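You operate a simulated robot arm through the tools that you are given. There is no shell and no other tool.

You run a simulated robot arm. Do the job below in one go: nothing can be reset, and whatever is moved stays where it is left.

Task
Press the loose end cap home, stand its short profile in the yellow tray, then blow the pocket clean.
Fine: use the grey lever; unlock the sliding tray only after the stroke and leave it out; the air button blows.

The check looks at the end state, three seconds after you hand in, the way a careful person would. Anything else that was tipped, shoved, dropped, spilled or broken makes it a failure. Lids that push on must go on centred and level and be pressed home; caps that screw on are set level and turned clockwise until they are tight.

Robot
A 6-joint arm with a two-finger gripper, fixed in place. Base frame: the origin is on the floor under the middle of its stand, x ahead of it, y to its left, z up; the work surface is at about z = 840. Units: mm, degrees, N and s.
It reaches about 1637 mm from its shoulder. Its first joint turns from -166.0 to 166.0 degrees. Payload 3.43 kg.
Tool frame: the origin (TCP) lies between the finger pads and is the grasp point; the fingertips stand 20 mm ahead of it; z points along the fingers, y is the line along which they close. The gripper opens to 190 mm; its body begins 248 mm behind the TCP.
Orientation is that of the tool frame in the base frame, as a unit quaternion [x, y, z, w]. With the fingers straight down and closing along the base's y, the tool's x points along the base's -x, its y along +y and its z along -z.

Tools
- The arm moves only by the tool servo_tool. Its argument "motion" is a list of rows, each an object of numbers (a shift or turn left out is 0, a gripper value left out holds the last): "dx", "dy", "dz": the shift along the tool's x, y, z in units of 150 mm (1.0 is 150 mm); "rx", "ry", "rz": the turn, a rotation vector about the tool's x, y, z in units of 90 degrees (1.0 is 90 degrees). In form: [{"dx": .., "dy": .., "dz": .., "rx": .., "ry": .., "rz": ..}, ...]. A call has 1 to 20 rows; each row is the pose to reach, as a shift and turn from the pose commanded when the call began, along the tool's axes at that moment. "gripper" is the closure, from 0 (fully open) to 1 (shut), set as the call begins (left out, the last holds). A call with a number of a shift or a turn outside -1 to 1 is refused whole. Rows are played at 5 a second. More than 50 mm and 8.6 degrees between two rows, or a gripper value outside its range, and nothing of the call is played. Where a pose cannot be reached the arm comes as near as it can. A force on the tool above 90 N (or 10 N above the force at the start of the call, whichever is more), or a blocked arm, ends the call early, and 0.2 s more pass. The fingers move at their own pace (about 45 mm/s each) and stop on an object; they squeeze with about 22 N. The grip force told is the motor's: it shows also when the fingers shut on nothing. Time passes only in rows, and 0.2 s behind the last, so rows that repeat a pose let the fingers close. It gives the time, the measured TCP pose, the force on the tool (base axes), the opening and the grip force at its end, in the units of the frame above (readings bear some noise), with the torque about the TCP (base axes, N m) and any sound that the robot's microphone picked up.
- Cameras (640 x 400 px; columns grow to the right, rows downward): "scene" is fixed at [235.4, -508.7, 1595.2]; the picture's right is [0.67, -0.74, 0.00], its down [-0.40, -0.36, -0.85] and it looks along [0.63, 0.56, -0.53] (base axes); focal length 364 px, centre (320, 200). "wrist" rides on the gripper at [70, -8, -288] in the tool frame; the picture's right is [0.12, 0.99, 0.00], its down [-0.96, 0.12, -0.25] and it looks along [-0.25, 0.03, 0.97] (tool axes); focal length 261 px, centre (320, 200). There is no depth. A picture from a camera that has moved, and an enlarged one, comes with that camera's place and axes in the base frame and with its lens. The place of the scene camera against the robot may be out by one fixed shift of up to 25 mm in any direction.
- snapshot(camera): a new picture of that camera. The clock stands still meanwhile.
- raise_lower(by): slides the trunk up (or, below 0, down) by that many mm; the arm rides with it, the base frame stays. It gives what a move gives, with no picture.
- close_up(camera, box): a new picture of the part [left, top, right, bottom] of that camera's present view, enlarged. The clock stands still meanwhile.
- job_done(): hands the job in; it is judged then, once.

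Nothing tells you positions but the pictures and the camera data. Unless the task says otherwise, let go and move clear before handing in.

The tools are called after "Emit:" as name(argument=value, ...) on one line, values as JSON. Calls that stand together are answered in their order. servo_tool: Moves the arm, as the interface text tells. Its arguments: {"type":"object","properties":{"motion":{"type":"array","items":{"type":"object","properties":{"dx":{"type":"number"},"dy":{"type":"number"},"dz":{"type":"number"},"rx":{"type":"number"},"ry":{"type":"number"},"rz":{"type":"number"}}}},"gripper":{"type":"number"}},"required":["motion"]} The other tools are called the same way: raise_lower (by) moves the trunk up or down; snapshot (camera) takes a picture; close_up (camera, box) takes an enlarged picture of a part of a camera's view; job_done () hands the job in.

At the start:

```text
t: 0.0
position: [701.8, 55.9, 1246.3]
tool_rot: [0.0, 1.0, 0.0, 0.0]
wrist_force: [-0.3, 0.3, -0.3]
moment: [-0.02, 0.02, -0.02]
width: 190.2
grip_force: 0.1
trunk travel left (down, up): [-150.0, 90.0]
```

scene: 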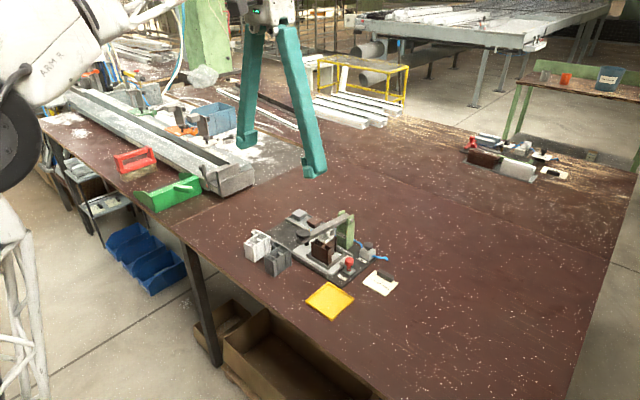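
wrist: 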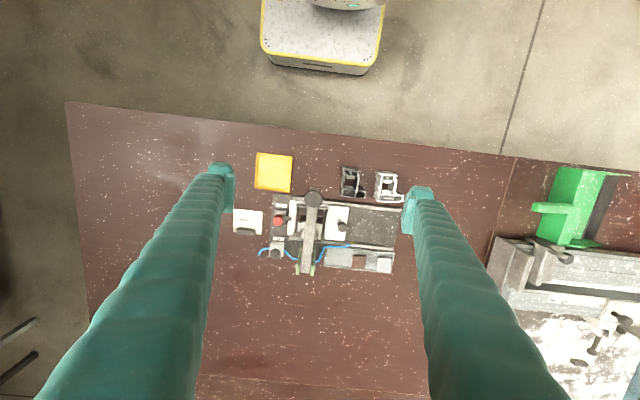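

I see a small press fixture on the bench with a lever, a yellow tray, two short profile pieces, a white card and a red button. I will look closer before moving anything.

Emit:
close_up(camera="scene", box=[230, 190, 410, 330])

Emit:
close_up(camera="wrist", box=[220, 140, 420, 290])

Emit:
close_up(camera="scene", box=[300, 200, 400, 270])

Emit:
close_up(camera="scene", box=[235, 200, 335, 280])

```text
2.86 times, centred on (320, 260) of scene
camera zoom: at [235.4, -508.7, 1595.2], right [0.67, -0.74, 0.0], down [-0.4, -0.36, -0.85], along [0.63, 0.56, -0.53], focal length 1040 px, centre (320, 29)
```

zoom: 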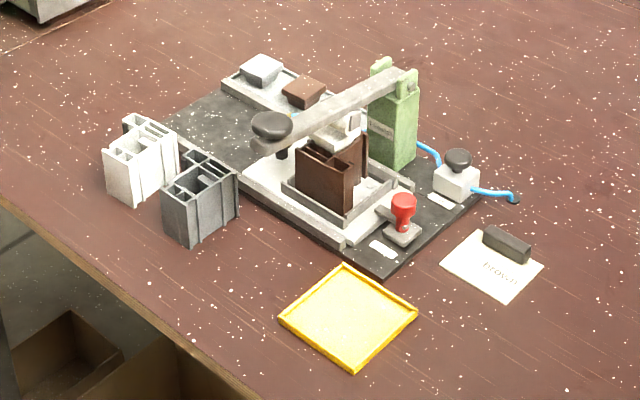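

```text
2.67 times, centred on (320, 215) of wrist
camera zoom: at [633.3, 46.4, 1535.3], right [-0.12, 0.99, 0.0], down [0.96, 0.12, 0.25], along [0.25, 0.03, -0.97], focal length 695 px, centre (320, 160)
```

zoom: 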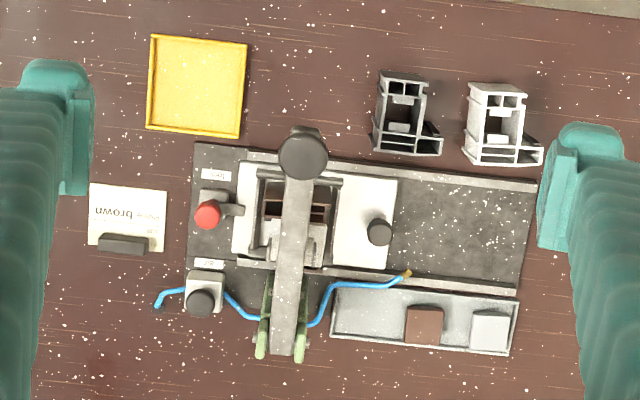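

```text
5.71 times, centred on (350, 235) of scene
camera zoom: at [235.4, -508.7, 1595.2], right [0.67, -0.74, 0.0], down [-0.4, -0.36, -0.85], along [0.63, 0.56, -0.53], focal length 2080 px, centre (149, 0)
```

zoom: 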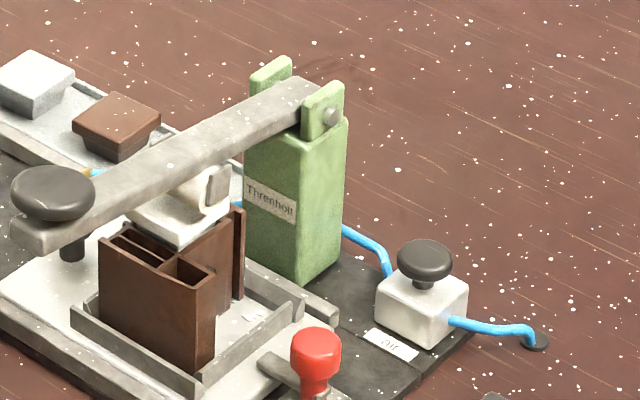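

```text
5.00 times, centred on (285, 240) of scene
camera zoom: at [235.4, -508.7, 1595.2], right [0.67, -0.74, 0.0], down [-0.4, -0.36, -0.85], along [0.63, 0.56, -0.53], focal length 1820 px, centre (495, 0)
```

zoom: 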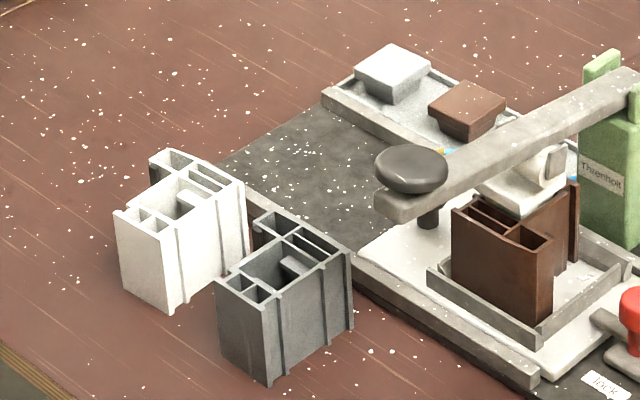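

The fixture has a lever press, a white sliding plate with a brown profile, a red "lock" knob and an "air" button, and there's a card nearby. I'll zoom in on the card, the profile top and the parts rail.

Emit:
close_up(camera="wrist", box=[228, 200, 278, 240])

Emit:
close_up(camera="scene", box=[350, 260, 410, 300])

Emit:
close_up(camera="scene", box=[305, 215, 355, 270])

Emit:
close_up(camera="wrist", box=[270, 185, 360, 250])

Emit:
close_up(camera="scene", box=[460, 120, 580, 190])

```text
10.00 times, centred on (253, 220) of wrist
camera zoom: at [633.3, 46.4, 1535.3], right [-0.12, 0.99, 0.0], down [0.96, 0.12, 0.25], along [0.25, 0.03, -0.97], focal length 2606 px, centre (990, 0)
```

zoom: 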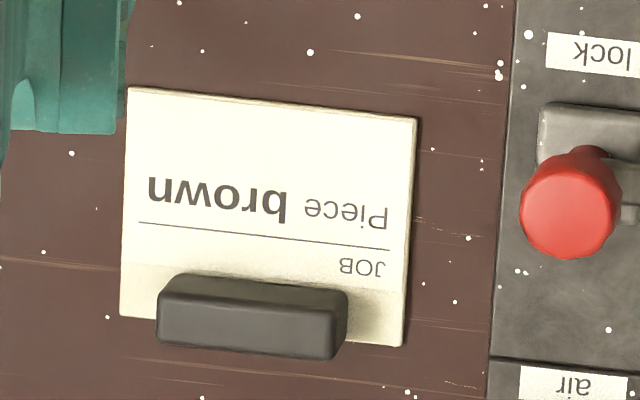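

```text
10.00 times, centred on (380, 280) of scene
camera zoom: at [235.4, -508.7, 1595.2], right [0.67, -0.74, 0.0], down [-0.4, -0.36, -0.85], along [0.63, 0.56, -0.53], focal length 3641 px, centre (-280, -600)
```

zoom: 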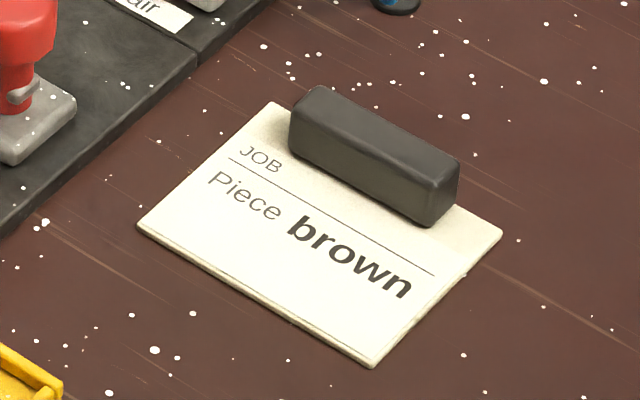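

```text
7.27 times, centred on (330, 242) of scene
camera zoom: at [235.4, -508.7, 1595.2], right [0.67, -0.74, 0.0], down [-0.4, -0.36, -0.85], along [0.63, 0.56, -0.53], focal length 2648 px, centre (247, -109)
```

zoom: 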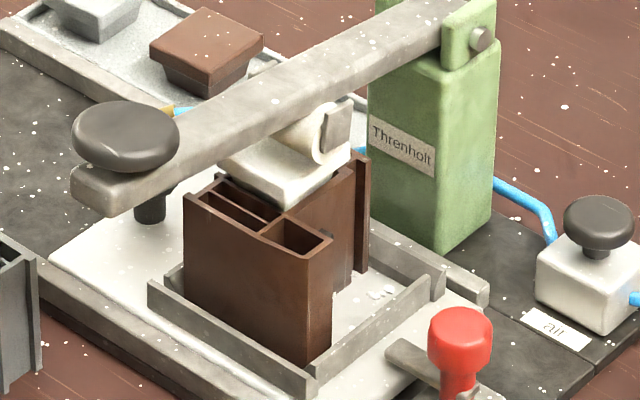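

```text
6.15 times, centred on (315, 218) of wrist
camera zoom: at [633.3, 46.4, 1535.3], right [-0.12, 0.99, 0.0], down [0.96, 0.12, 0.25], along [0.25, 0.03, -0.97], focal length 1604 px, centre (351, 92)
```

zoom: 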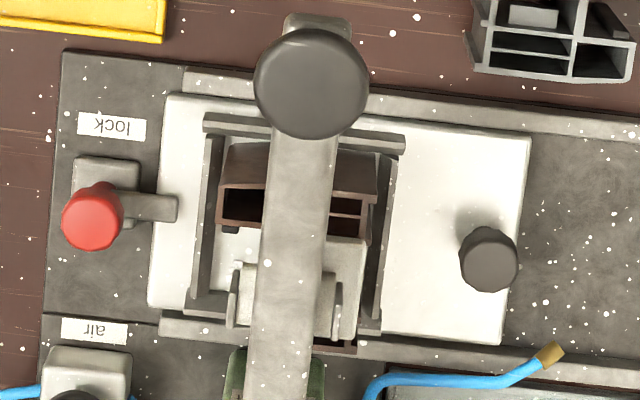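

```text
5.33 times, centred on (520, 155) of scene
camera zoom: at [235.4, -508.7, 1595.2], right [0.67, -0.74, 0.0], down [-0.4, -0.36, -0.85], along [0.63, 0.56, -0.53], focal length 1942 px, centre (-747, 440)
```

zoom: 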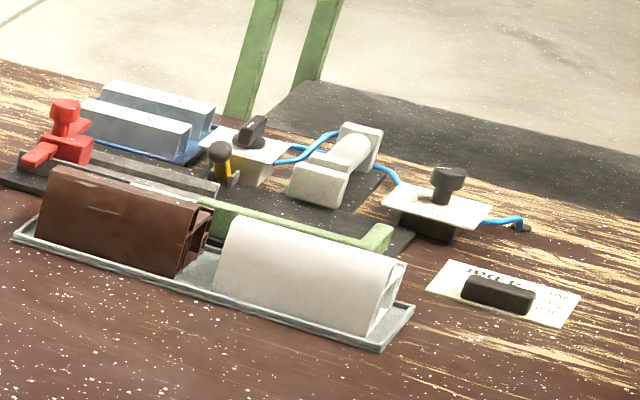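

The card says the job is the brown piece, and the brown profile already sits in the pocket under the ram. I need to see whether a cap is already on it, so I'll move the wrist camera for a second viewpoint.

Emit:
servo_tool(motion=[{"dy": -0.2, "dz": 0.1}, {"dy": -0.4, "dz": 0.2}, {"dy": -0.6, "dz": 0.3}, {"dy": -0.8, "dz": 0.4}, {"dy": -1.0, "dz": 0.5}, {"dy": -1.0, "dz": 0.5}])

```text
t: 1.4
position: [702.8, -95.1, 1170.1]
tool_rot: [-0.001, 1.0, 0.0, 0.001]
wrist_force: [0.2, -1.4, 0.4]
moment: [-0.03, 0.01, 0.03]
width: 190.1
grip_force: 0.1
trunk travel left (down, up): [-150.0, 90.0]
```

Emit:
snapshot(camera="wrist")

Emit:
servo_tool(motion=[{"rx": -0.09, "dz": 0.0}, {"rx": -0.18}, {"rx": -0.27}, {"rx": -0.36}, {"rx": -0.45}, {"rx": -0.54}, {"rx": -0.54}])

```text
taken
camera wrist: at [632.5, -103.8, 1459.3], right [-0.12, 0.99, 0.0], down [0.96, 0.12, 0.25], along [0.25, 0.03, -0.97], focal length 261 px, centre (320, 200)
```

wrist: 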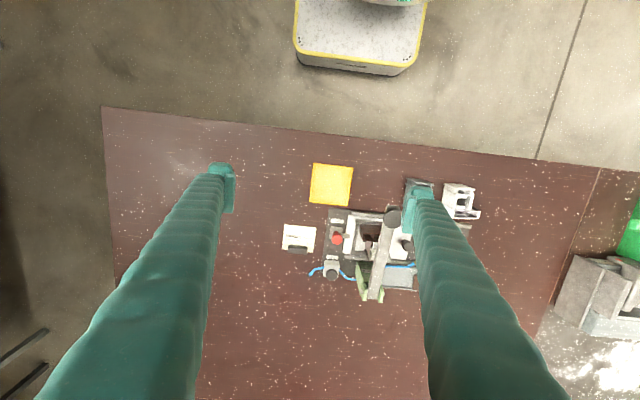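

```text
t: 3.0
position: [703.6, -93.8, 1170.7]
tool_rot: [0.0, 0.911, 0.412, 0.0]
wrist_force: [-0.5, -0.2, 0.1]
moment: [0.04, 0.02, 0.03]
width: 190.0
grip_force: 0.0
trunk travel left (down, up): [-150.0, 90.0]
```

Emit:
snapshot(camera="wrist")

```text
taken
camera wrist: at [633.3, -317.1, 1355.6], right [-0.12, 0.66, 0.75], down [0.96, -0.11, 0.25], along [0.25, 0.75, -0.62], focal length 261 px, centre (320, 200)
```

wrist: 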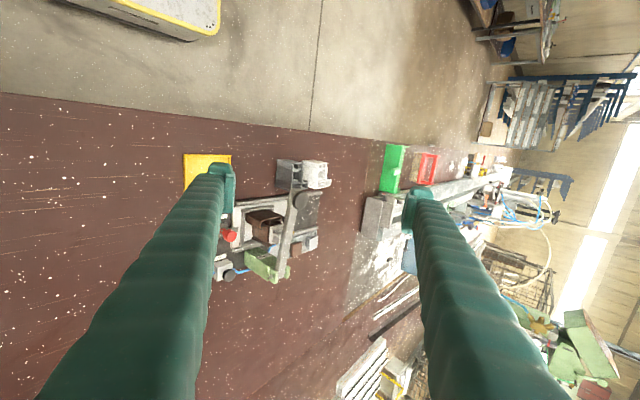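

Emit:
close_up(camera="wrist", box=[230, 180, 330, 280])

Emit:
close_up(camera="wrist", box=[240, 195, 300, 240])

```text
4.00 times, centred on (280, 230) of wrist
camera zoom: at [633.3, -317.1, 1355.6], right [-0.12, 0.66, 0.75], down [0.96, -0.11, 0.25], along [0.25, 0.75, -0.62], focal length 1043 px, centre (480, 80)
```

zoom: 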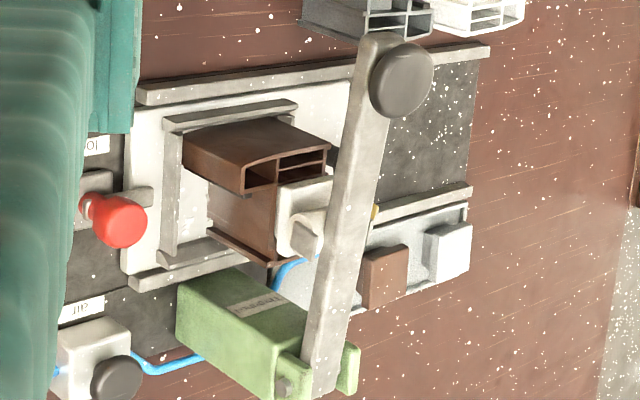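

```text
8.89 times, centred on (270, 218) of wrist
camera zoom: at [633.3, -317.1, 1355.6], right [-0.12, 0.66, 0.75], down [0.96, -0.11, 0.25], along [0.25, 0.75, -0.62], focal length 2317 px, centre (764, 44)
```

zoom: 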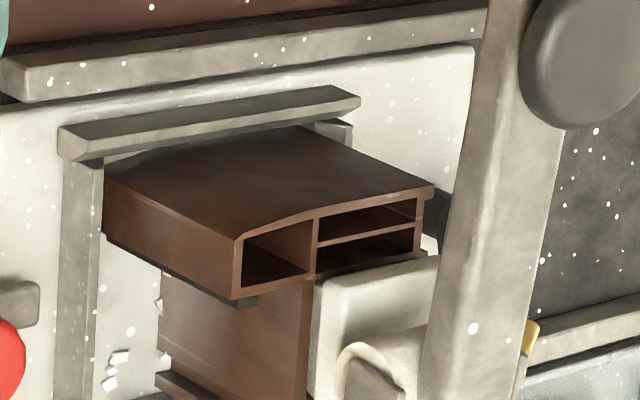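

A white ram pad sits over the rear part of the brown profile, with the lever about 12° raised. The rail at the back holds loose brown and light-grey caps. Next I'll look from the front, low, to see the gap between ram and profile.

Emit:
servo_tool(motion=[{"rx": 0.09, "dy": 0.106, "dz": 0.12}, {"rx": 0.18, "dy": 0.212, "dz": 0.24}, {"rx": 0.27, "dy": 0.318, "dz": 0.36}, {"rx": 0.36, "dy": 0.424, "dz": 0.48}, {"rx": 0.45, "dy": 0.53, "dz": 0.6}, {"rx": 0.54, "dy": 0.635, "dz": 0.72}, {"rx": 0.54, "dy": 0.635, "dz": 0.72}])

Emit:
servo_tool(motion=[{"ry": -0.09, "dz": 0.0, "dx": 0.1}, {"ry": -0.18, "dz": 0.1, "dx": 0.2}, {"ry": -0.27, "dz": 0.3, "dx": 0.3}, {"ry": -0.36, "dz": 0.5, "dx": 0.3}, {"ry": -0.45, "dz": 0.7, "dx": 0.3}, {"ry": -0.54, "dz": 0.85, "dx": 0.3}, {"ry": -0.63, "dz": 1.0, "dx": 0.3}, {"ry": -0.667, "dz": 1.0, "dx": 0.3}, {"ry": -0.667, "dz": 1.0, "dx": 0.3}])

Emit:
snapshot(camera="wrist")

```text
t: 4.6
position: [703.5, 50.6, 1172.5]
tool_rot: [0.001, 1.0, -0.001, 0.0]
wrist_force: [-0.9, -0.3, -0.3]
moment: [0.0, -0.01, 0.01]
width: 190.0
grip_force: 0.0
trunk travel left (down, up): [-150.0, 90.0]
```

```text
t: 6.6
position: [658.9, 46.0, 1017.9]
tool_rot: [0.001, 0.874, -0.002, 0.486]
wrist_force: [-0.9, -0.7, -0.4]
moment: [-0.01, 0.0, 0.01]
width: 189.8
grip_force: 0.1
trunk travel left (down, up): [-150.0, 90.0]
```

```text
taken
camera wrist: at [377.4, 38.6, 1112.4], right [-0.06, 0.99, -0.1], down [0.3, 0.12, 0.95], along [0.95, 0.02, -0.3], focal length 261 px, centre (320, 200)
```

wrist: 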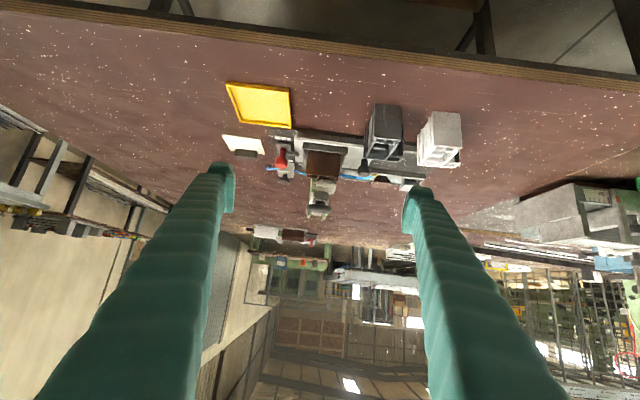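

Emit:
close_up(camera="wrist", box=[260, 125, 420, 225])

Emit:
close_up(camera="wrist", box=[290, 140, 354, 220])

Emit:
close_up(camera="wrist", box=[350, 90, 480, 190])

```text
4.00 times, centred on (340, 175) of wrist
camera zoom: at [377.4, 38.6, 1112.4], right [-0.06, 0.99, -0.1], down [0.3, 0.12, 0.95], along [0.95, 0.02, -0.3], focal length 1043 px, centre (240, 300)
```

zoom: 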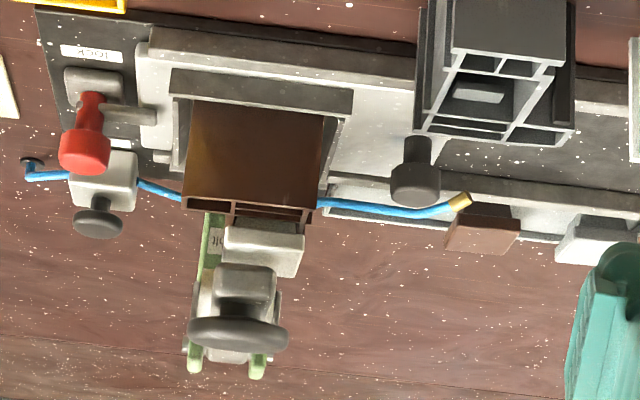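

```text
5.00 times, centred on (322, 180) of wrist
camera zoom: at [377.4, 38.6, 1112.4], right [-0.06, 0.99, -0.1], down [0.3, 0.12, 0.95], along [0.95, 0.02, -0.3], focal length 1303 px, centre (310, 300)
```

zoom: 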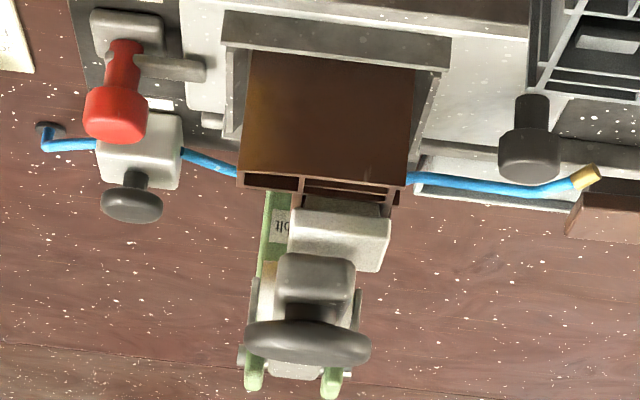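

```text
4.00 times, centred on (415, 140) of wrist
camera zoom: at [377.4, 38.6, 1112.4], right [-0.06, 0.99, -0.1], down [0.3, 0.12, 0.95], along [0.95, 0.02, -0.3], focal length 1043 px, centre (-60, 440)
```

zoom: 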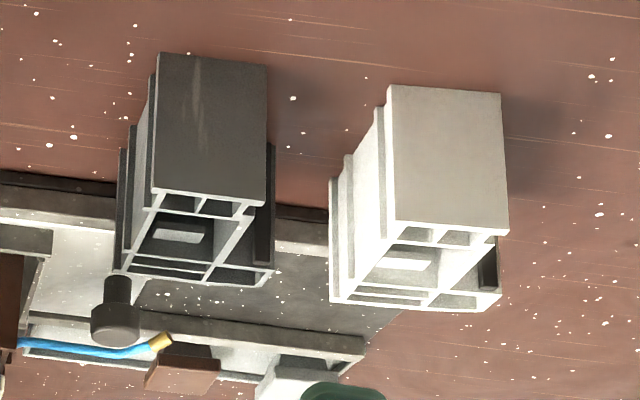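

The view is upside down from the front; the brown profile looks open on top with the white ram block just above it. I'll level the camera with the profile top to see what is between ram and profile.

Emit:
servo_tool(motion=[{"ry": -0.06, "dx": 0.11, "dz": 0.07}, {"ry": -0.12, "dx": 0.22, "dz": 0.14}, {"ry": -0.172, "dx": 0.33, "dz": 0.2}, {"ry": -0.172, "dx": 0.33, "dz": 0.2}])

Emit:
close_up(camera="wrist", box=[240, 140, 400, 240])

```text
t: 7.6
position: [718.1, 59.4, 1048.0]
tool_rot: [0.002, 0.804, -0.003, 0.594]
wrist_force: [1.4, 0.1, 0.0]
moment: [-0.04, 0.02, 0.0]
width: 190.4
grip_force: 0.1
out of reach, approached as far as the arm can: row 1, 2, 3, 4
trunk travel left (down, up): [-150.0, 90.0]
```

```text
4.00 times, centred on (320, 190) of wrist
camera zoom: at [423.2, 51.8, 1067.6], right [-0.03, 0.99, -0.12], down [0.05, 0.12, 0.99], along [1.0, 0.02, -0.05], focal length 1043 px, centre (320, 240)
```

zoom: 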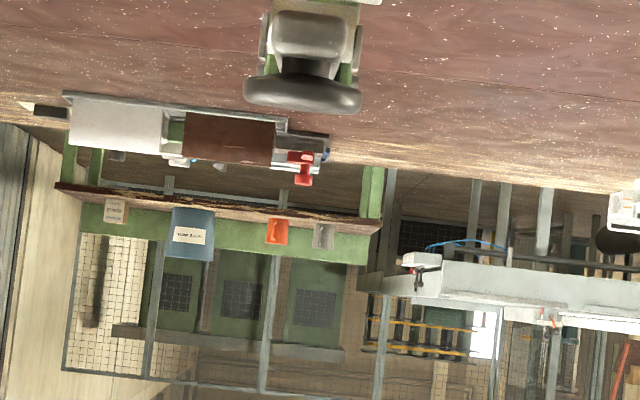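

That pose was out of reach; I stay clear. I'll zoom the fixed camera tighter on the ram/profile interface instead.

Emit:
close_up(camera="scene", box=[314, 222, 346, 242])

Emit:
close_up(camera="scene", box=[280, 205, 320, 230])

Emit:
close_up(camera="scene", box=[330, 240, 380, 275])

```text
16.00 times, centred on (330, 232) of scene
camera zoom: at [235.4, -508.7, 1595.2], right [0.67, -0.74, 0.0], down [-0.4, -0.36, -0.85], along [0.63, 0.56, -0.53], focal length 5825 px, centre (160, -312)
```

zoom: 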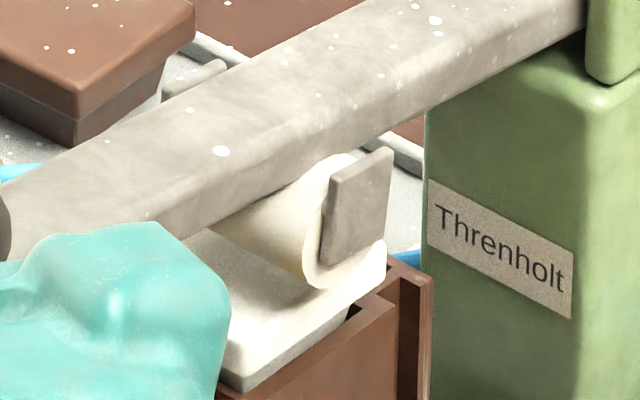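

```text
16.00 times, centred on (300, 218) of scene
camera zoom: at [235.4, -508.7, 1595.2], right [0.67, -0.74, 0.0], down [-0.4, -0.36, -0.85], along [0.63, 0.56, -0.53], focal length 5825 px, centre (640, -80)
```

zoom: 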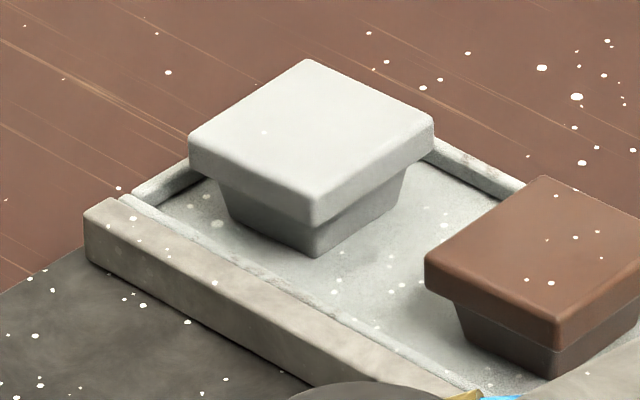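

```text
11.43 times, centred on (355, 258) of scene
camera zoom: at [235.4, -508.7, 1595.2], right [0.67, -0.74, 0.0], down [-0.4, -0.36, -0.85], along [0.63, 0.56, -0.53], focal length 4161 px, centre (-80, -457)
```

zoom: 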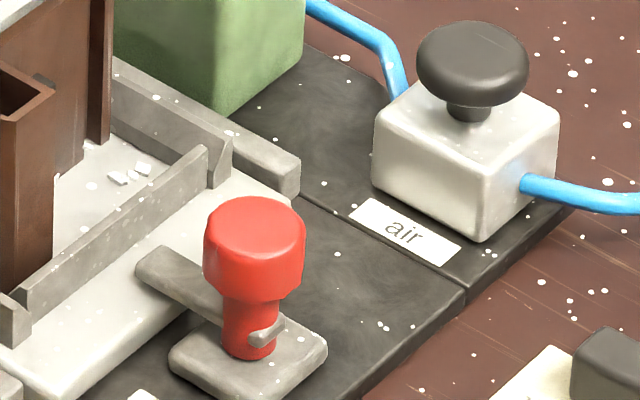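

The finger blocks part of the view. I'll back out of this pose and then look from the right side (-y) at a lower angle.

Emit:
servo_tool(motion=[{"ry": 0.06, "dx": -0.13, "dz": -0.03}, {"ry": 0.12, "dx": -0.26, "dz": -0.06}, {"ry": 0.172, "dx": -0.387, "dz": -0.1}, {"ry": 0.172, "dx": -0.387, "dz": -0.1}])

```text
t: 8.8
position: [730.9, 42.8, 1135.9]
tool_rot: [-0.059, 0.845, -0.059, 0.528]
wrist_force: [0.8, -0.8, -0.7]
moment: [-0.02, 0.03, 0.04]
width: 189.9
grip_force: 0.1
out of reach, approached as far as the arm can: row 2, 3
trunk travel left (down, up): [-150.0, 90.0]
stopped in row 4: the arm was blocked; the commanded pose is now the measured one
```

The arm met a joint limit and stopped with no contact on objects. I'll return to a straight-down pose above the work.

Emit:
servo_tool(motion=[{"rx": -0.0088, "ry": 0.0788, "rz": 0.0088, "dx": -0.044, "dy": -0.052}, {"rx": -0.0176, "ry": 0.1576, "rz": 0.0176, "dx": -0.088, "dy": -0.104}, {"rx": -0.0263, "ry": 0.2363, "rz": 0.0263, "dx": -0.133, "dy": -0.157}, {"rx": -0.0351, "ry": 0.3151, "rz": 0.0351, "dx": -0.178, "dy": -0.209}, {"rx": -0.0439, "ry": 0.3939, "rz": 0.0439, "dx": -0.222, "dy": -0.261}, {"rx": -0.0527, "ry": 0.4727, "rz": 0.0527, "dx": -0.267, "dy": -0.313}, {"rx": -0.0614, "ry": 0.5514, "rz": 0.0614, "dx": -0.311, "dy": -0.366}, {"rx": -0.0702, "ry": 0.6302, "rz": 0.0702, "dx": -0.356, "dy": -0.418}, {"rx": -0.079, "ry": 0.709, "rz": 0.079, "dx": -0.4, "dy": -0.47}, {"rx": -0.079, "ry": 0.709, "rz": 0.079, "dx": -0.4, "dy": -0.47}])

```text
t: 11.0
position: [759.8, -16.5, 1200.8]
tool_rot: [0.001, 1.0, 0.0, -0.001]
wrist_force: [0.1, 0.7, -0.9]
moment: [-0.06, 0.13, 0.01]
width: 189.9
grip_force: 0.2
trunk travel left (down, up): [-150.0, 90.0]
```

Emit:
servo_tool(motion=[{"rx": -0.083, "dx": -0.038, "dy": -0.15, "dz": 0.08}, {"rx": -0.167, "dx": -0.077, "dy": -0.3, "dz": 0.16}, {"rx": -0.25, "dx": -0.115, "dy": -0.45, "dz": 0.28}, {"rx": -0.333, "dx": -0.154, "dy": -0.58, "dz": 0.42}, {"rx": -0.417, "dx": -0.192, "dy": -0.68, "dz": 0.58}, {"rx": -0.5, "dx": -0.23, "dy": -0.76, "dz": 0.74}, {"rx": -0.583, "dx": -0.27, "dy": -0.8, "dz": 0.88}, {"rx": -0.667, "dx": -0.307, "dy": -0.83, "dz": 1.0}, {"rx": -0.667, "dx": -0.307, "dy": -0.83, "dz": 1.0}])

Emit:
snapshot(camera="wrist")

```text
t: 13.0
position: [807.0, -141.3, 1051.0]
tool_rot: [0.001, 0.866, 0.501, 0.001]
wrist_force: [0.3, -1.1, -0.3]
moment: [0.09, 0.01, 0.02]
width: 190.0
grip_force: 0.0
trunk travel left (down, up): [-150.0, 90.0]
```

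```text
taken
camera wrist: at [736.2, -396.2, 1188.1], right [-0.12, 0.5, 0.86], down [0.96, -0.16, 0.22], along [0.25, 0.85, -0.46], focal length 261 px, centre (320, 200)
```

wrist: 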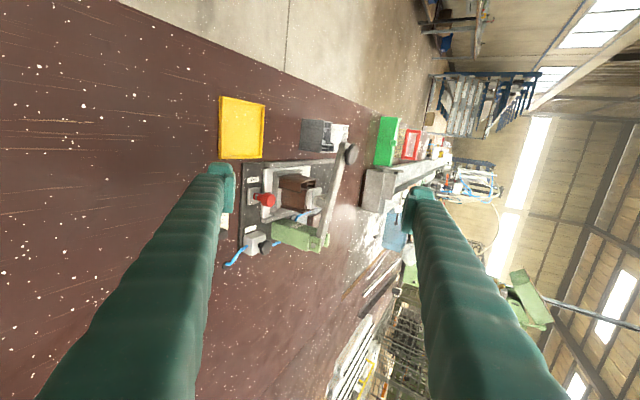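

Emit:
close_up(camera="wrist", box=[240, 140, 360, 260])

Emit:
close_up(camera="wrist", box=[275, 165, 345, 235])

Emit:
close_up(camera="scene", box=[310, 220, 350, 245])

```text
3.33 times, centred on (300, 200) of wrist
camera zoom: at [736.2, -396.2, 1188.1], right [-0.12, 0.5, 0.86], down [0.96, -0.16, 0.22], along [0.25, 0.85, -0.46], focal length 869 px, centre (387, 200)
```

zoom: 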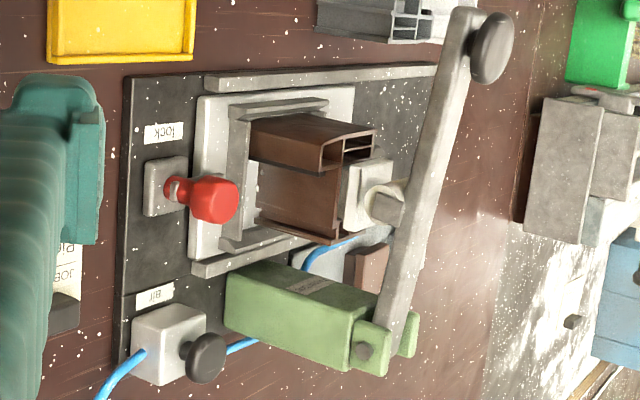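

```text
5.71 times, centred on (310, 200) of wrist
camera zoom: at [736.2, -396.2, 1188.1], right [-0.12, 0.5, 0.86], down [0.96, -0.16, 0.22], along [0.25, 0.85, -0.46], focal length 1489 px, centre (377, 200)
```

zoom: 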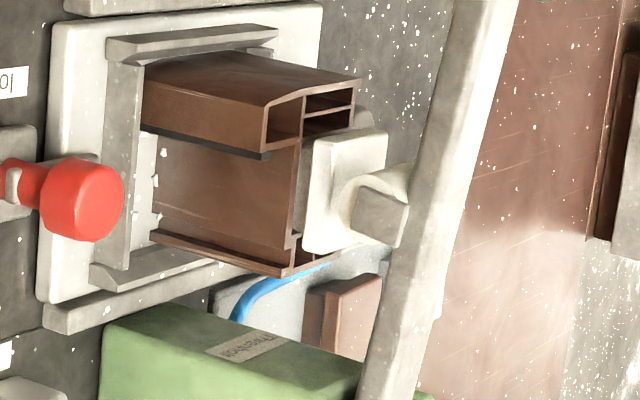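

```text
16.00 times, centred on (330, 232) of scene
camera zoom: at [235.4, -508.7, 1595.2], right [0.67, -0.74, 0.0], down [-0.4, -0.36, -0.85], along [0.63, 0.56, -0.53], focal length 5825 px, centre (160, -320)
```

zoom: 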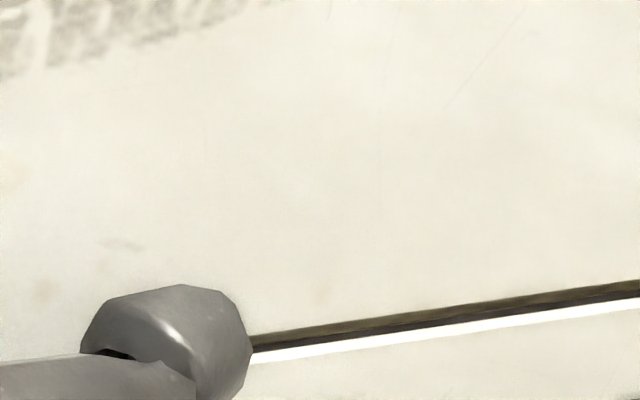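

Now it is clear: a cream cap (wide flange, narrower plug) sits loosely in the brown profile's chamber, standing proud, with the lever's roller just above it. I'll inspect the lock, the cap gap and the tray details.

Emit:
close_up(camera="wrist", box=[240, 180, 290, 220])

Emit:
close_up(camera="wrist", box=[300, 180, 330, 215])

Emit:
snapshot(camera="scene")

```text
10.00 times, centred on (265, 200) of wrist
camera zoom: at [736.2, -396.2, 1188.1], right [-0.12, 0.5, 0.86], down [0.96, -0.16, 0.22], along [0.25, 0.85, -0.46], focal length 2606 px, centre (870, 200)
```

zoom: 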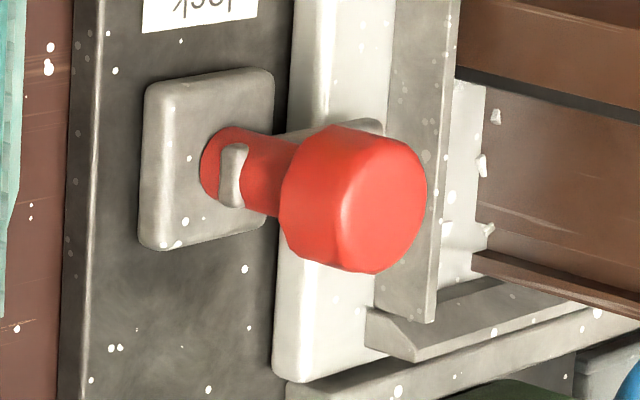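

```text
11.43 times, centred on (315, 198) of wrist
camera zoom: at [736.2, -396.2, 1188.1], right [-0.12, 0.5, 0.86], down [0.96, -0.16, 0.22], along [0.25, 0.85, -0.46], focal length 2979 px, centre (377, 229)
```

zoom: 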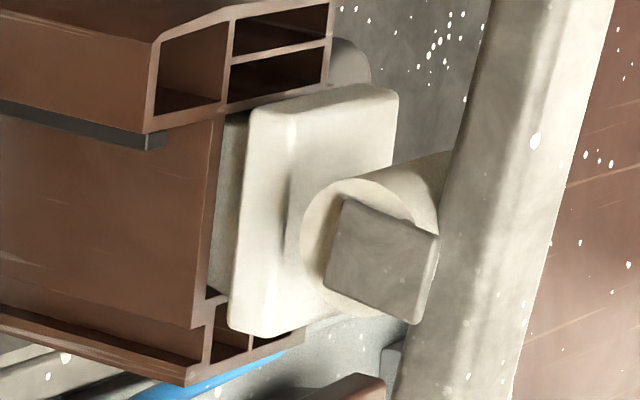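

```text
taken
```

scene: 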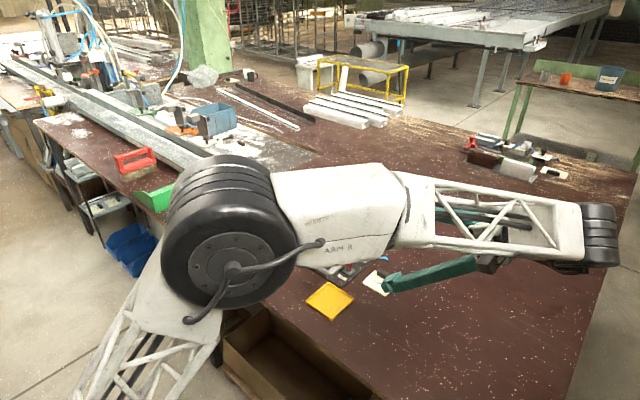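

The lock is a red knob with a grey bar reaching onto the tray plate, and the cap is confirmed proud of the profile. I'll now bring the closed fingertips vertically over the lever's knob (about x 769, y 49, top z ≈ 1000).

Emit:
servo_tool(motion=[{"rx": 0.083, "dx": 0.032, "dy": 0.12, "dz": 0.0}, {"rx": 0.167, "dx": 0.063, "dy": 0.24, "dz": 0.0}, {"rx": 0.25, "dx": 0.095, "dy": 0.36, "dz": 0.01}, {"rx": 0.333, "dx": 0.127, "dy": 0.48, "dz": 0.02}, {"rx": 0.417, "dx": 0.158, "dy": 0.6, "dz": 0.03}, {"rx": 0.5, "dx": 0.19, "dy": 0.72, "dz": 0.04}, {"rx": 0.583, "dx": 0.221, "dy": 0.84, "dz": 0.05}, {"rx": 0.667, "dx": 0.253, "dy": 0.96, "dz": 0.06}, {"rx": 0.667, "dx": 0.253, "dy": 0.96, "dz": 0.06}])

Emit:
servo_tool(gripper=1.0, motion=[{"dy": 0.2, "dz": 0.05}, {"dy": 0.4, "dz": 0.1}, {"dy": 0.6, "dz": 0.2}, {"dy": 0.733, "dz": 0.3}, {"dy": 0.733, "dz": 0.4}, {"dy": 0.733, "dz": 0.5}, {"dy": 0.733, "dz": 0.5}, {"dy": 0.733, "dz": 0.5}, {"dy": 0.733, "dz": 0.5}, {"dy": 0.733, "dz": 0.5}, {"dy": 0.733, "dz": 0.5}, {"dy": 0.733, "dz": 0.5}])

Emit:
snapshot(camera="wrist")

Emit:
snapshot(camera="scene")

```text
t: 15.0
position: [768.3, -62.5, 1173.0]
tool_rot: [0.001, 1.0, -0.001, 0.001]
wrist_force: [-0.5, -0.6, 0.6]
moment: [-0.02, -0.01, 0.01]
width: 190.0
grip_force: 0.0
trunk travel left (down, up): [-150.0, 90.0]
```

```text
t: 17.6
position: [768.4, 47.7, 1098.0]
tool_rot: [0.001, 1.0, 0.0, 0.001]
wrist_force: [0.6, 0.3, -0.9]
moment: [0.0, 0.0, -0.05]
width: 0.0
grip_force: 22.1
trunk travel left (down, up): [-150.0, 90.0]
```

```text
taken
camera wrist: at [698.0, 38.5, 1386.7], right [-0.12, 0.99, 0.0], down [0.96, 0.11, 0.25], along [0.25, 0.03, -0.97], focal length 261 px, centre (320, 200)
```

wrist: 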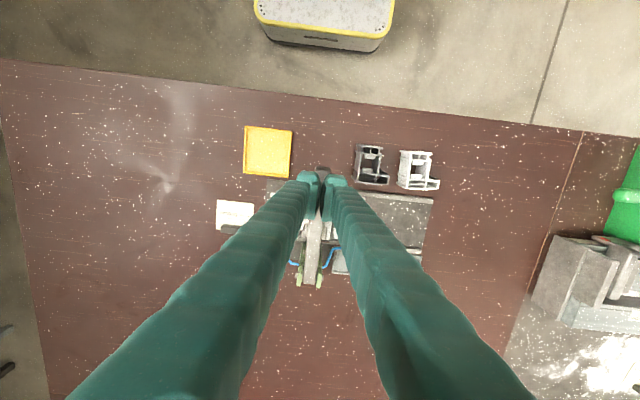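

```text
taken
```

scene: 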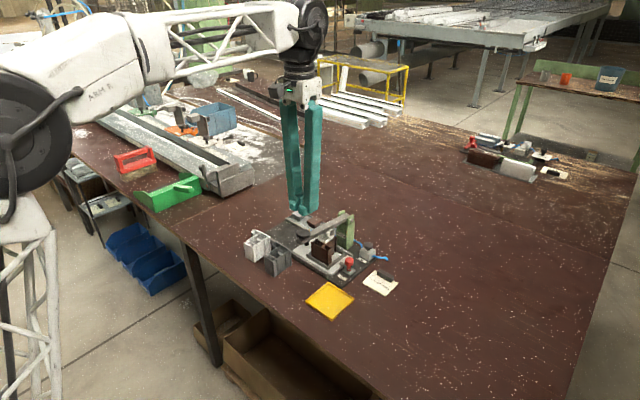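

Emit:
close_up(camera="scene", box=[260, 170, 380, 260])

Emit:
close_up(camera="wrist", box=[280, 150, 370, 210])

```text
4.44 times, centred on (320, 215) of scene
camera zoom: at [235.4, -508.7, 1595.2], right [0.67, -0.74, 0.0], down [-0.4, -0.36, -0.85], along [0.63, 0.56, -0.53], focal length 1618 px, centre (320, 133)
```

zoom: 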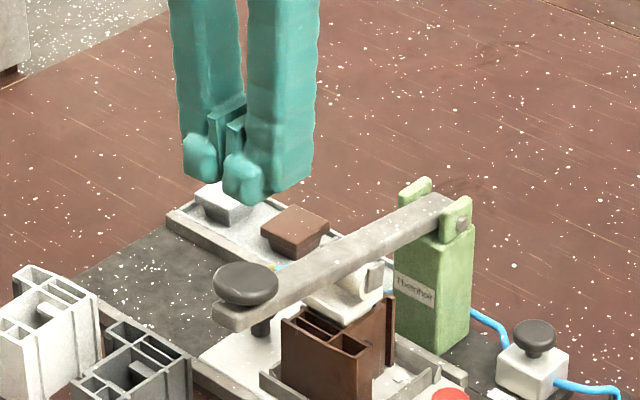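

```text
6.67 times, centred on (325, 180) of wrist
camera zoom: at [698.0, 38.5, 1386.7], right [-0.12, 0.99, 0.0], down [0.96, 0.11, 0.25], along [0.25, 0.03, -0.97], focal length 1738 px, centre (287, 333)
```

zoom: 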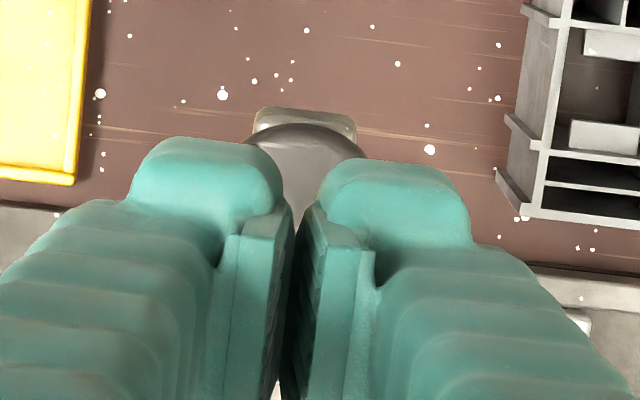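

The closed fingertips are centred over the lever knob. I'll lower quickly to just above it, then press in small steps while watching the force.

Emit:
servo_tool(motion=[{"dz": 0.1}, {"dz": 0.2}, {"dz": 0.3}, {"dz": 0.38}, {"dz": 0.4}, {"dz": 0.42}, {"dz": 0.44}, {"dz": 0.46}, {"dz": 0.48}, {"dz": 0.5}, {"dz": 0.51}, {"dz": 0.52}, {"dz": 0.53}, {"dz": 0.54}, {"dz": 0.54}])

```text
t: 20.8
position: [768.0, 47.7, 1015.3]
tool_rot: [0.001, 1.0, 0.0, 0.0]
wrist_force: [-0.9, 0.4, 1.2]
moment: [0.01, 0.04, -0.02]
width: 0.2
grip_force: 22.6
trunk travel left (down, up): [-150.0, 90.0]
```

Emit:
close_up(camera="scene", box=[270, 190, 370, 260])

Emit:
servo_tool(motion=[{"dz": 0.01}, {"dz": 0.02}, {"dz": 0.03}, {"dz": 0.04}, {"dz": 0.05}, {"dz": 0.06}, {"dz": 0.06}])

```text
5.71 times, centred on (320, 225) of scene
camera zoom: at [235.4, -508.7, 1595.2], right [0.67, -0.74, 0.0], down [-0.4, -0.36, -0.85], along [0.63, 0.56, -0.53], focal length 2080 px, centre (320, 57)
```

zoom: 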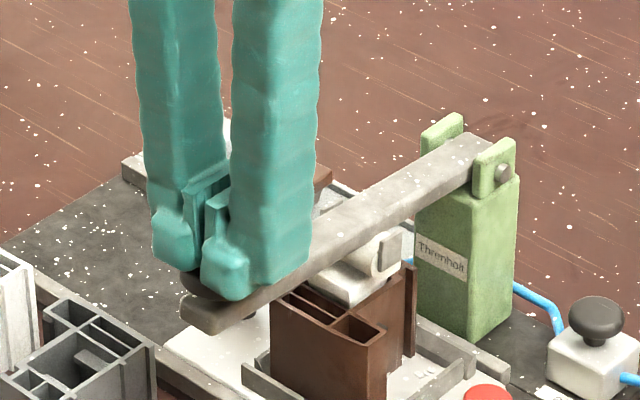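

```text
t: 22.4
position: [768.7, 47.0, 1006.6]
tool_rot: [0.001, 1.0, 0.0, 0.0]
wrist_force: [3.5, -1.3, 6.2]
moment: [0.02, 0.03, 0.0]
width: 5.9
grip_force: 34.2
trunk travel left (down, up): [-150.0, 90.0]
```

The rounded knob is wedging the fingertips apart slightly. I'll lift, shift so a single fingertip sits on the knob's centre, and look before pressing again.

Emit:
servo_tool(motion=[{"dz": -0.05}, {"dz": -0.1}, {"dz": -0.15}, {"dz": -0.2}, {"dz": -0.2}])

Emit:
close_up(camera="scene", box=[270, 190, 370, 260])

Emit:
close_up(camera="scene", box=[280, 210, 330, 245])

```text
t: 23.6
position: [768.0, 48.7, 1037.5]
tool_rot: [0.0, 1.0, 0.001, 0.0]
wrist_force: [0.7, 0.4, -0.1]
moment: [0.03, -0.02, 0.0]
width: 0.0
grip_force: 34.6
trunk travel left (down, up): [-150.0, 90.0]
```

```text
5.71 times, centred on (320, 225) of scene
camera zoom: at [235.4, -508.7, 1595.2], right [0.67, -0.74, 0.0], down [-0.4, -0.36, -0.85], along [0.63, 0.56, -0.53], focal length 2080 px, centre (320, 57)
```

zoom: 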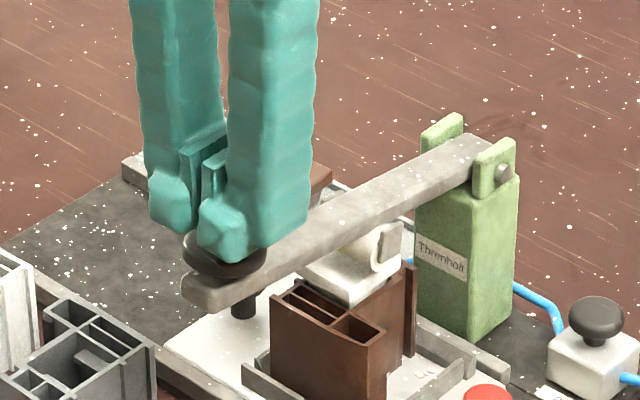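

```text
11.43 times, centred on (305, 228) of scene
camera zoom: at [235.4, -508.7, 1595.2], right [0.67, -0.74, 0.0], down [-0.4, -0.36, -0.85], along [0.63, 0.56, -0.53], focal length 4161 px, centre (491, -114)
```

zoom: 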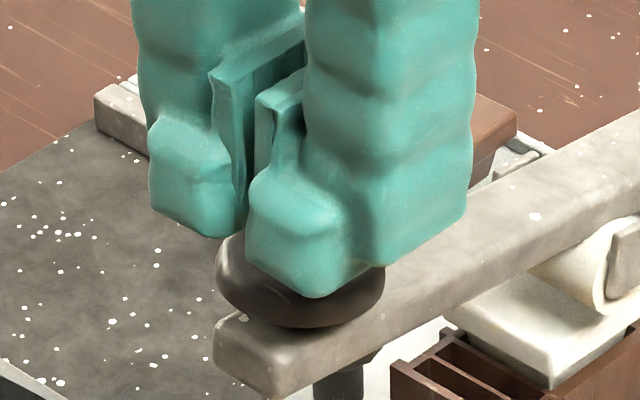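

The lever springs back to its start position by itself. I'll shift so one fingertip is centred on the knob and press in small steps.

Emit:
servo_tool(motion=[{"dy": -0.06}, {"dy": -0.115}, {"dy": -0.115, "dz": 0.05}, {"dy": -0.115, "dz": 0.1}, {"dy": -0.115, "dz": 0.13}, {"dy": -0.115, "dz": 0.15}, {"dy": -0.115, "dz": 0.16}, {"dy": -0.115, "dz": 0.17}, {"dy": -0.115, "dz": 0.18}, {"dy": -0.115, "dz": 0.19}, {"dy": -0.115, "dz": 0.2}, {"dy": -0.115, "dz": 0.21}, {"dy": -0.115, "dz": 0.22}])

Emit:
close_up(camera="scene", box=[270, 190, 370, 260])

```text
t: 26.4
position: [768.6, 31.5, 1002.5]
tool_rot: [0.001, 1.0, 0.001, 0.0]
wrist_force: [1.2, -0.4, 1.6]
moment: [-0.01, 0.05, 0.01]
width: 0.2
grip_force: 34.3
trunk travel left (down, up): [-150.0, 90.0]
```

```text
5.71 times, centred on (320, 225) of scene
camera zoom: at [235.4, -508.7, 1595.2], right [0.67, -0.74, 0.0], down [-0.4, -0.36, -0.85], along [0.63, 0.56, -0.53], focal length 2080 px, centre (320, 57)
```

zoom: 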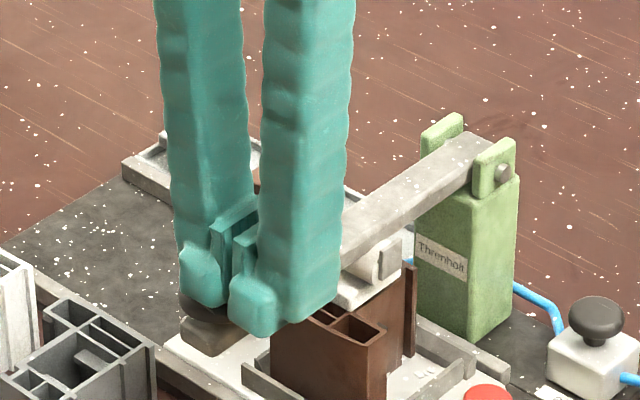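

Emit:
servo_tool(motion=[{"dz": 0.01}, {"dz": 0.02}, {"dz": 0.03}, {"dz": 0.04}, {"dz": 0.05}, {"dz": 0.06}, {"dz": 0.07}, {"dz": 0.08}])

```text
t: 28.2
position: [767.8, 31.7, 994.4]
tool_rot: [0.0, 1.0, 0.0, 0.002]
wrist_force: [-6.3, 1.0, 39.3]
moment: [0.49, -0.21, 0.07]
width: 0.0
grip_force: 34.2
trunk travel left (down, up): [-150.0, 90.0]
```

The roller is now on the cap (39 N). I'll keep pressing gently to drive it home.

Emit:
servo_tool(motion=[{"dz": 0.007}, {"dz": 0.014}, {"dz": 0.021}, {"dz": 0.028}, {"dz": 0.035}, {"dz": 0.042}, {"dz": 0.049}, {"dz": 0.049}])

Emit:
close_up(camera="scene", box=[305, 215, 355, 250])

```text
t: 29.3
position: [767.4, 30.1, 993.0]
tool_rot: [0.002, 1.0, 0.0, 0.007]
wrist_force: [-14.8, 0.4, 53.8]
moment: [0.68, -0.18, 0.26]
width: 0.1
grip_force: 34.8
trunk travel left (down, up): [-150.0, 90.0]
stopped in row 5: the force on the tool passed its limit at 92 N (the readings are from after the stop); the commanded pose is now the measured one
```

```text
11.43 times, centred on (330, 232) of scene
camera zoom: at [235.4, -508.7, 1595.2], right [0.67, -0.74, 0.0], down [-0.4, -0.36, -0.85], along [0.63, 0.56, -0.53], focal length 4161 px, centre (206, -171)
```

zoom: 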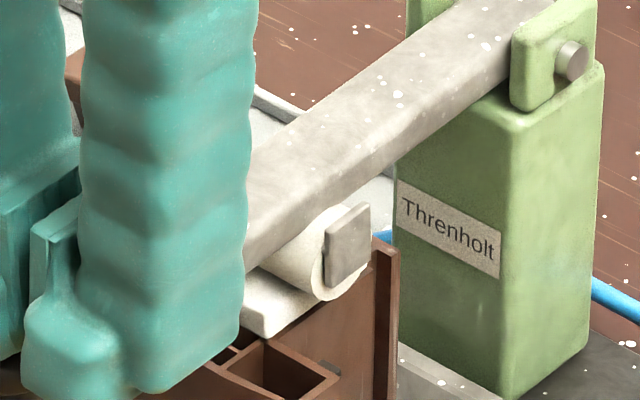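

Pressed to the 92 N limit. I'll release and inspect whether the cap flange is seated.

Emit:
servo_tool(motion=[{"dz": -0.08}, {"dz": -0.2}, {"dz": -0.33}, {"dz": -0.45, "dy": 0.2}, {"dz": -0.55, "dy": 0.4}, {"dz": -0.6, "dy": 0.6}, {"dz": -0.6, "dy": 0.6}])

Emit:
close_up(camera="scene", box=[305, 215, 355, 250])

Emit:
close_up(camera="scene", box=[314, 222, 346, 242])

```text
t: 30.9
position: [768.2, 121.8, 1080.2]
tool_rot: [0.0, 1.0, 0.0, 0.003]
wrist_force: [0.0, 0.4, -0.4]
moment: [0.04, 0.03, 0.02]
width: 0.0
grip_force: 34.1
trunk travel left (down, up): [-150.0, 90.0]
```

```text
11.43 times, centred on (330, 232) of scene
camera zoom: at [235.4, -508.7, 1595.2], right [0.67, -0.74, 0.0], down [-0.4, -0.36, -0.85], along [0.63, 0.56, -0.53], focal length 4161 px, centre (206, -171)
```

zoom: 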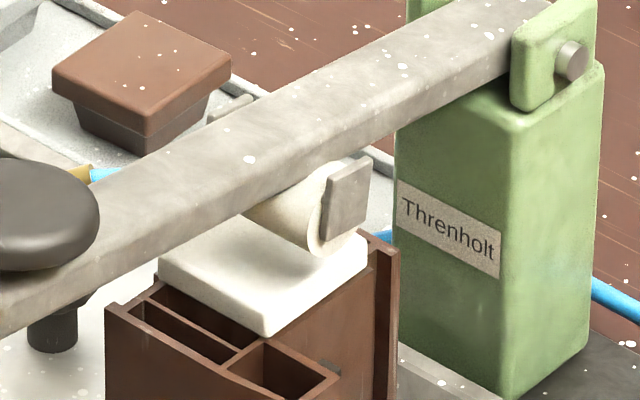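

```text
16.00 times, centred on (330, 232) of scene
camera zoom: at [235.4, -508.7, 1595.2], right [0.67, -0.74, 0.0], down [-0.4, -0.36, -0.85], along [0.63, 0.56, -0.53], focal length 5825 px, centre (160, -312)
```

zoom: 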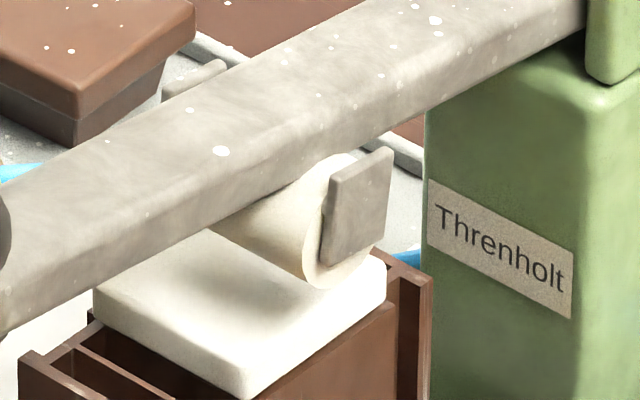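

The cap flange now appears to sit flush on the profile. I'll double-check from the low right-side view used before, with the gripper open.

Emit:
servo_tool(gripper=0.0, motion=[{"dz": -0.15}, {"dz": -0.3}, {"dy": -0.2, "dz": -0.45}, {"dy": -0.4, "dz": -0.6}, {"dy": -0.6, "dz": -0.6}, {"dy": -0.8, "dz": -0.6}, {"dy": -1.0, "dz": -0.6}, {"dy": -1.0, "dz": -0.6}, {"dy": -1.0, "dz": -0.6}, {"dy": -1.0, "dz": -0.6}, {"dy": -1.0, "dz": -0.6}])

Emit:
servo_tool(motion=[{"rx": -0.083, "dx": -0.033, "dy": -0.14, "dz": 0.06}, {"rx": -0.167, "dx": -0.065, "dy": -0.28, "dz": 0.12}, {"rx": -0.25, "dx": -0.098, "dy": -0.42, "dz": 0.22}, {"rx": -0.333, "dx": -0.13, "dy": -0.54, "dz": 0.34}, {"rx": -0.417, "dx": -0.163, "dy": -0.63, "dz": 0.47}, {"rx": -0.5, "dx": -0.195, "dy": -0.7, "dz": 0.6}, {"rx": -0.583, "dx": -0.228, "dy": -0.74, "dz": 0.7}, {"rx": -0.667, "dx": -0.26, "dy": -0.753, "dz": 0.8}, {"rx": -0.667, "dx": -0.26, "dy": -0.753, "dz": 0.8}])

Emit:
close_up(camera="wrist", box=[300, 180, 330, 215])

Emit:
close_up(camera="wrist", box=[240, 140, 360, 260])

```text
t: 33.3
position: [767.3, -29.1, 1168.4]
tool_rot: [0.001, 1.0, -0.001, 0.003]
wrist_force: [0.1, 0.2, 0.6]
moment: [-0.01, 0.02, -0.01]
width: 189.9
grip_force: 0.0
trunk travel left (down, up): [-150.0, 90.0]
```

```text
t: 35.3
position: [807.4, -142.7, 1047.1]
tool_rot: [0.0, 0.866, 0.501, 0.002]
wrist_force: [0.4, 1.0, 0.5]
moment: [0.06, 0.01, 0.01]
width: 190.1
grip_force: 0.1
trunk travel left (down, up): [-150.0, 90.0]
```

```text
11.43 times, centred on (315, 198) of wrist
camera zoom: at [735.8, -397.4, 1185.0], right [-0.12, 0.49, 0.86], down [0.96, -0.16, 0.23], along [0.25, 0.85, -0.46], focal length 2979 px, centre (377, 229)
```

zoom: 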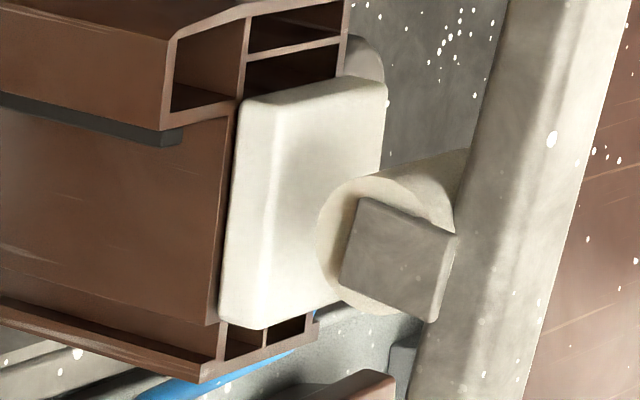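

```text
3.33 times, centred on (300, 200) of wrist
camera zoom: at [735.8, -397.4, 1185.0], right [-0.12, 0.49, 0.86], down [0.96, -0.16, 0.23], along [0.25, 0.85, -0.46], focal length 869 px, centre (387, 200)
```

zoom: 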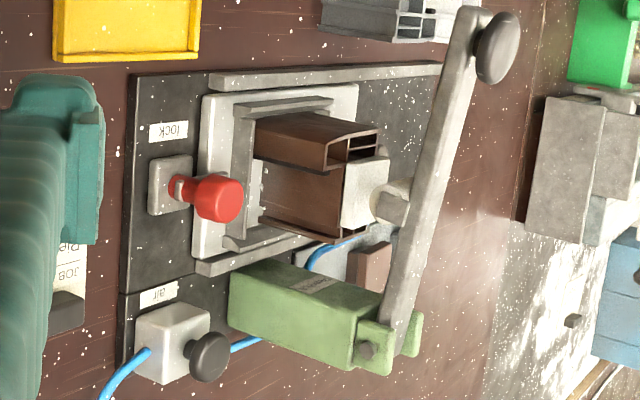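

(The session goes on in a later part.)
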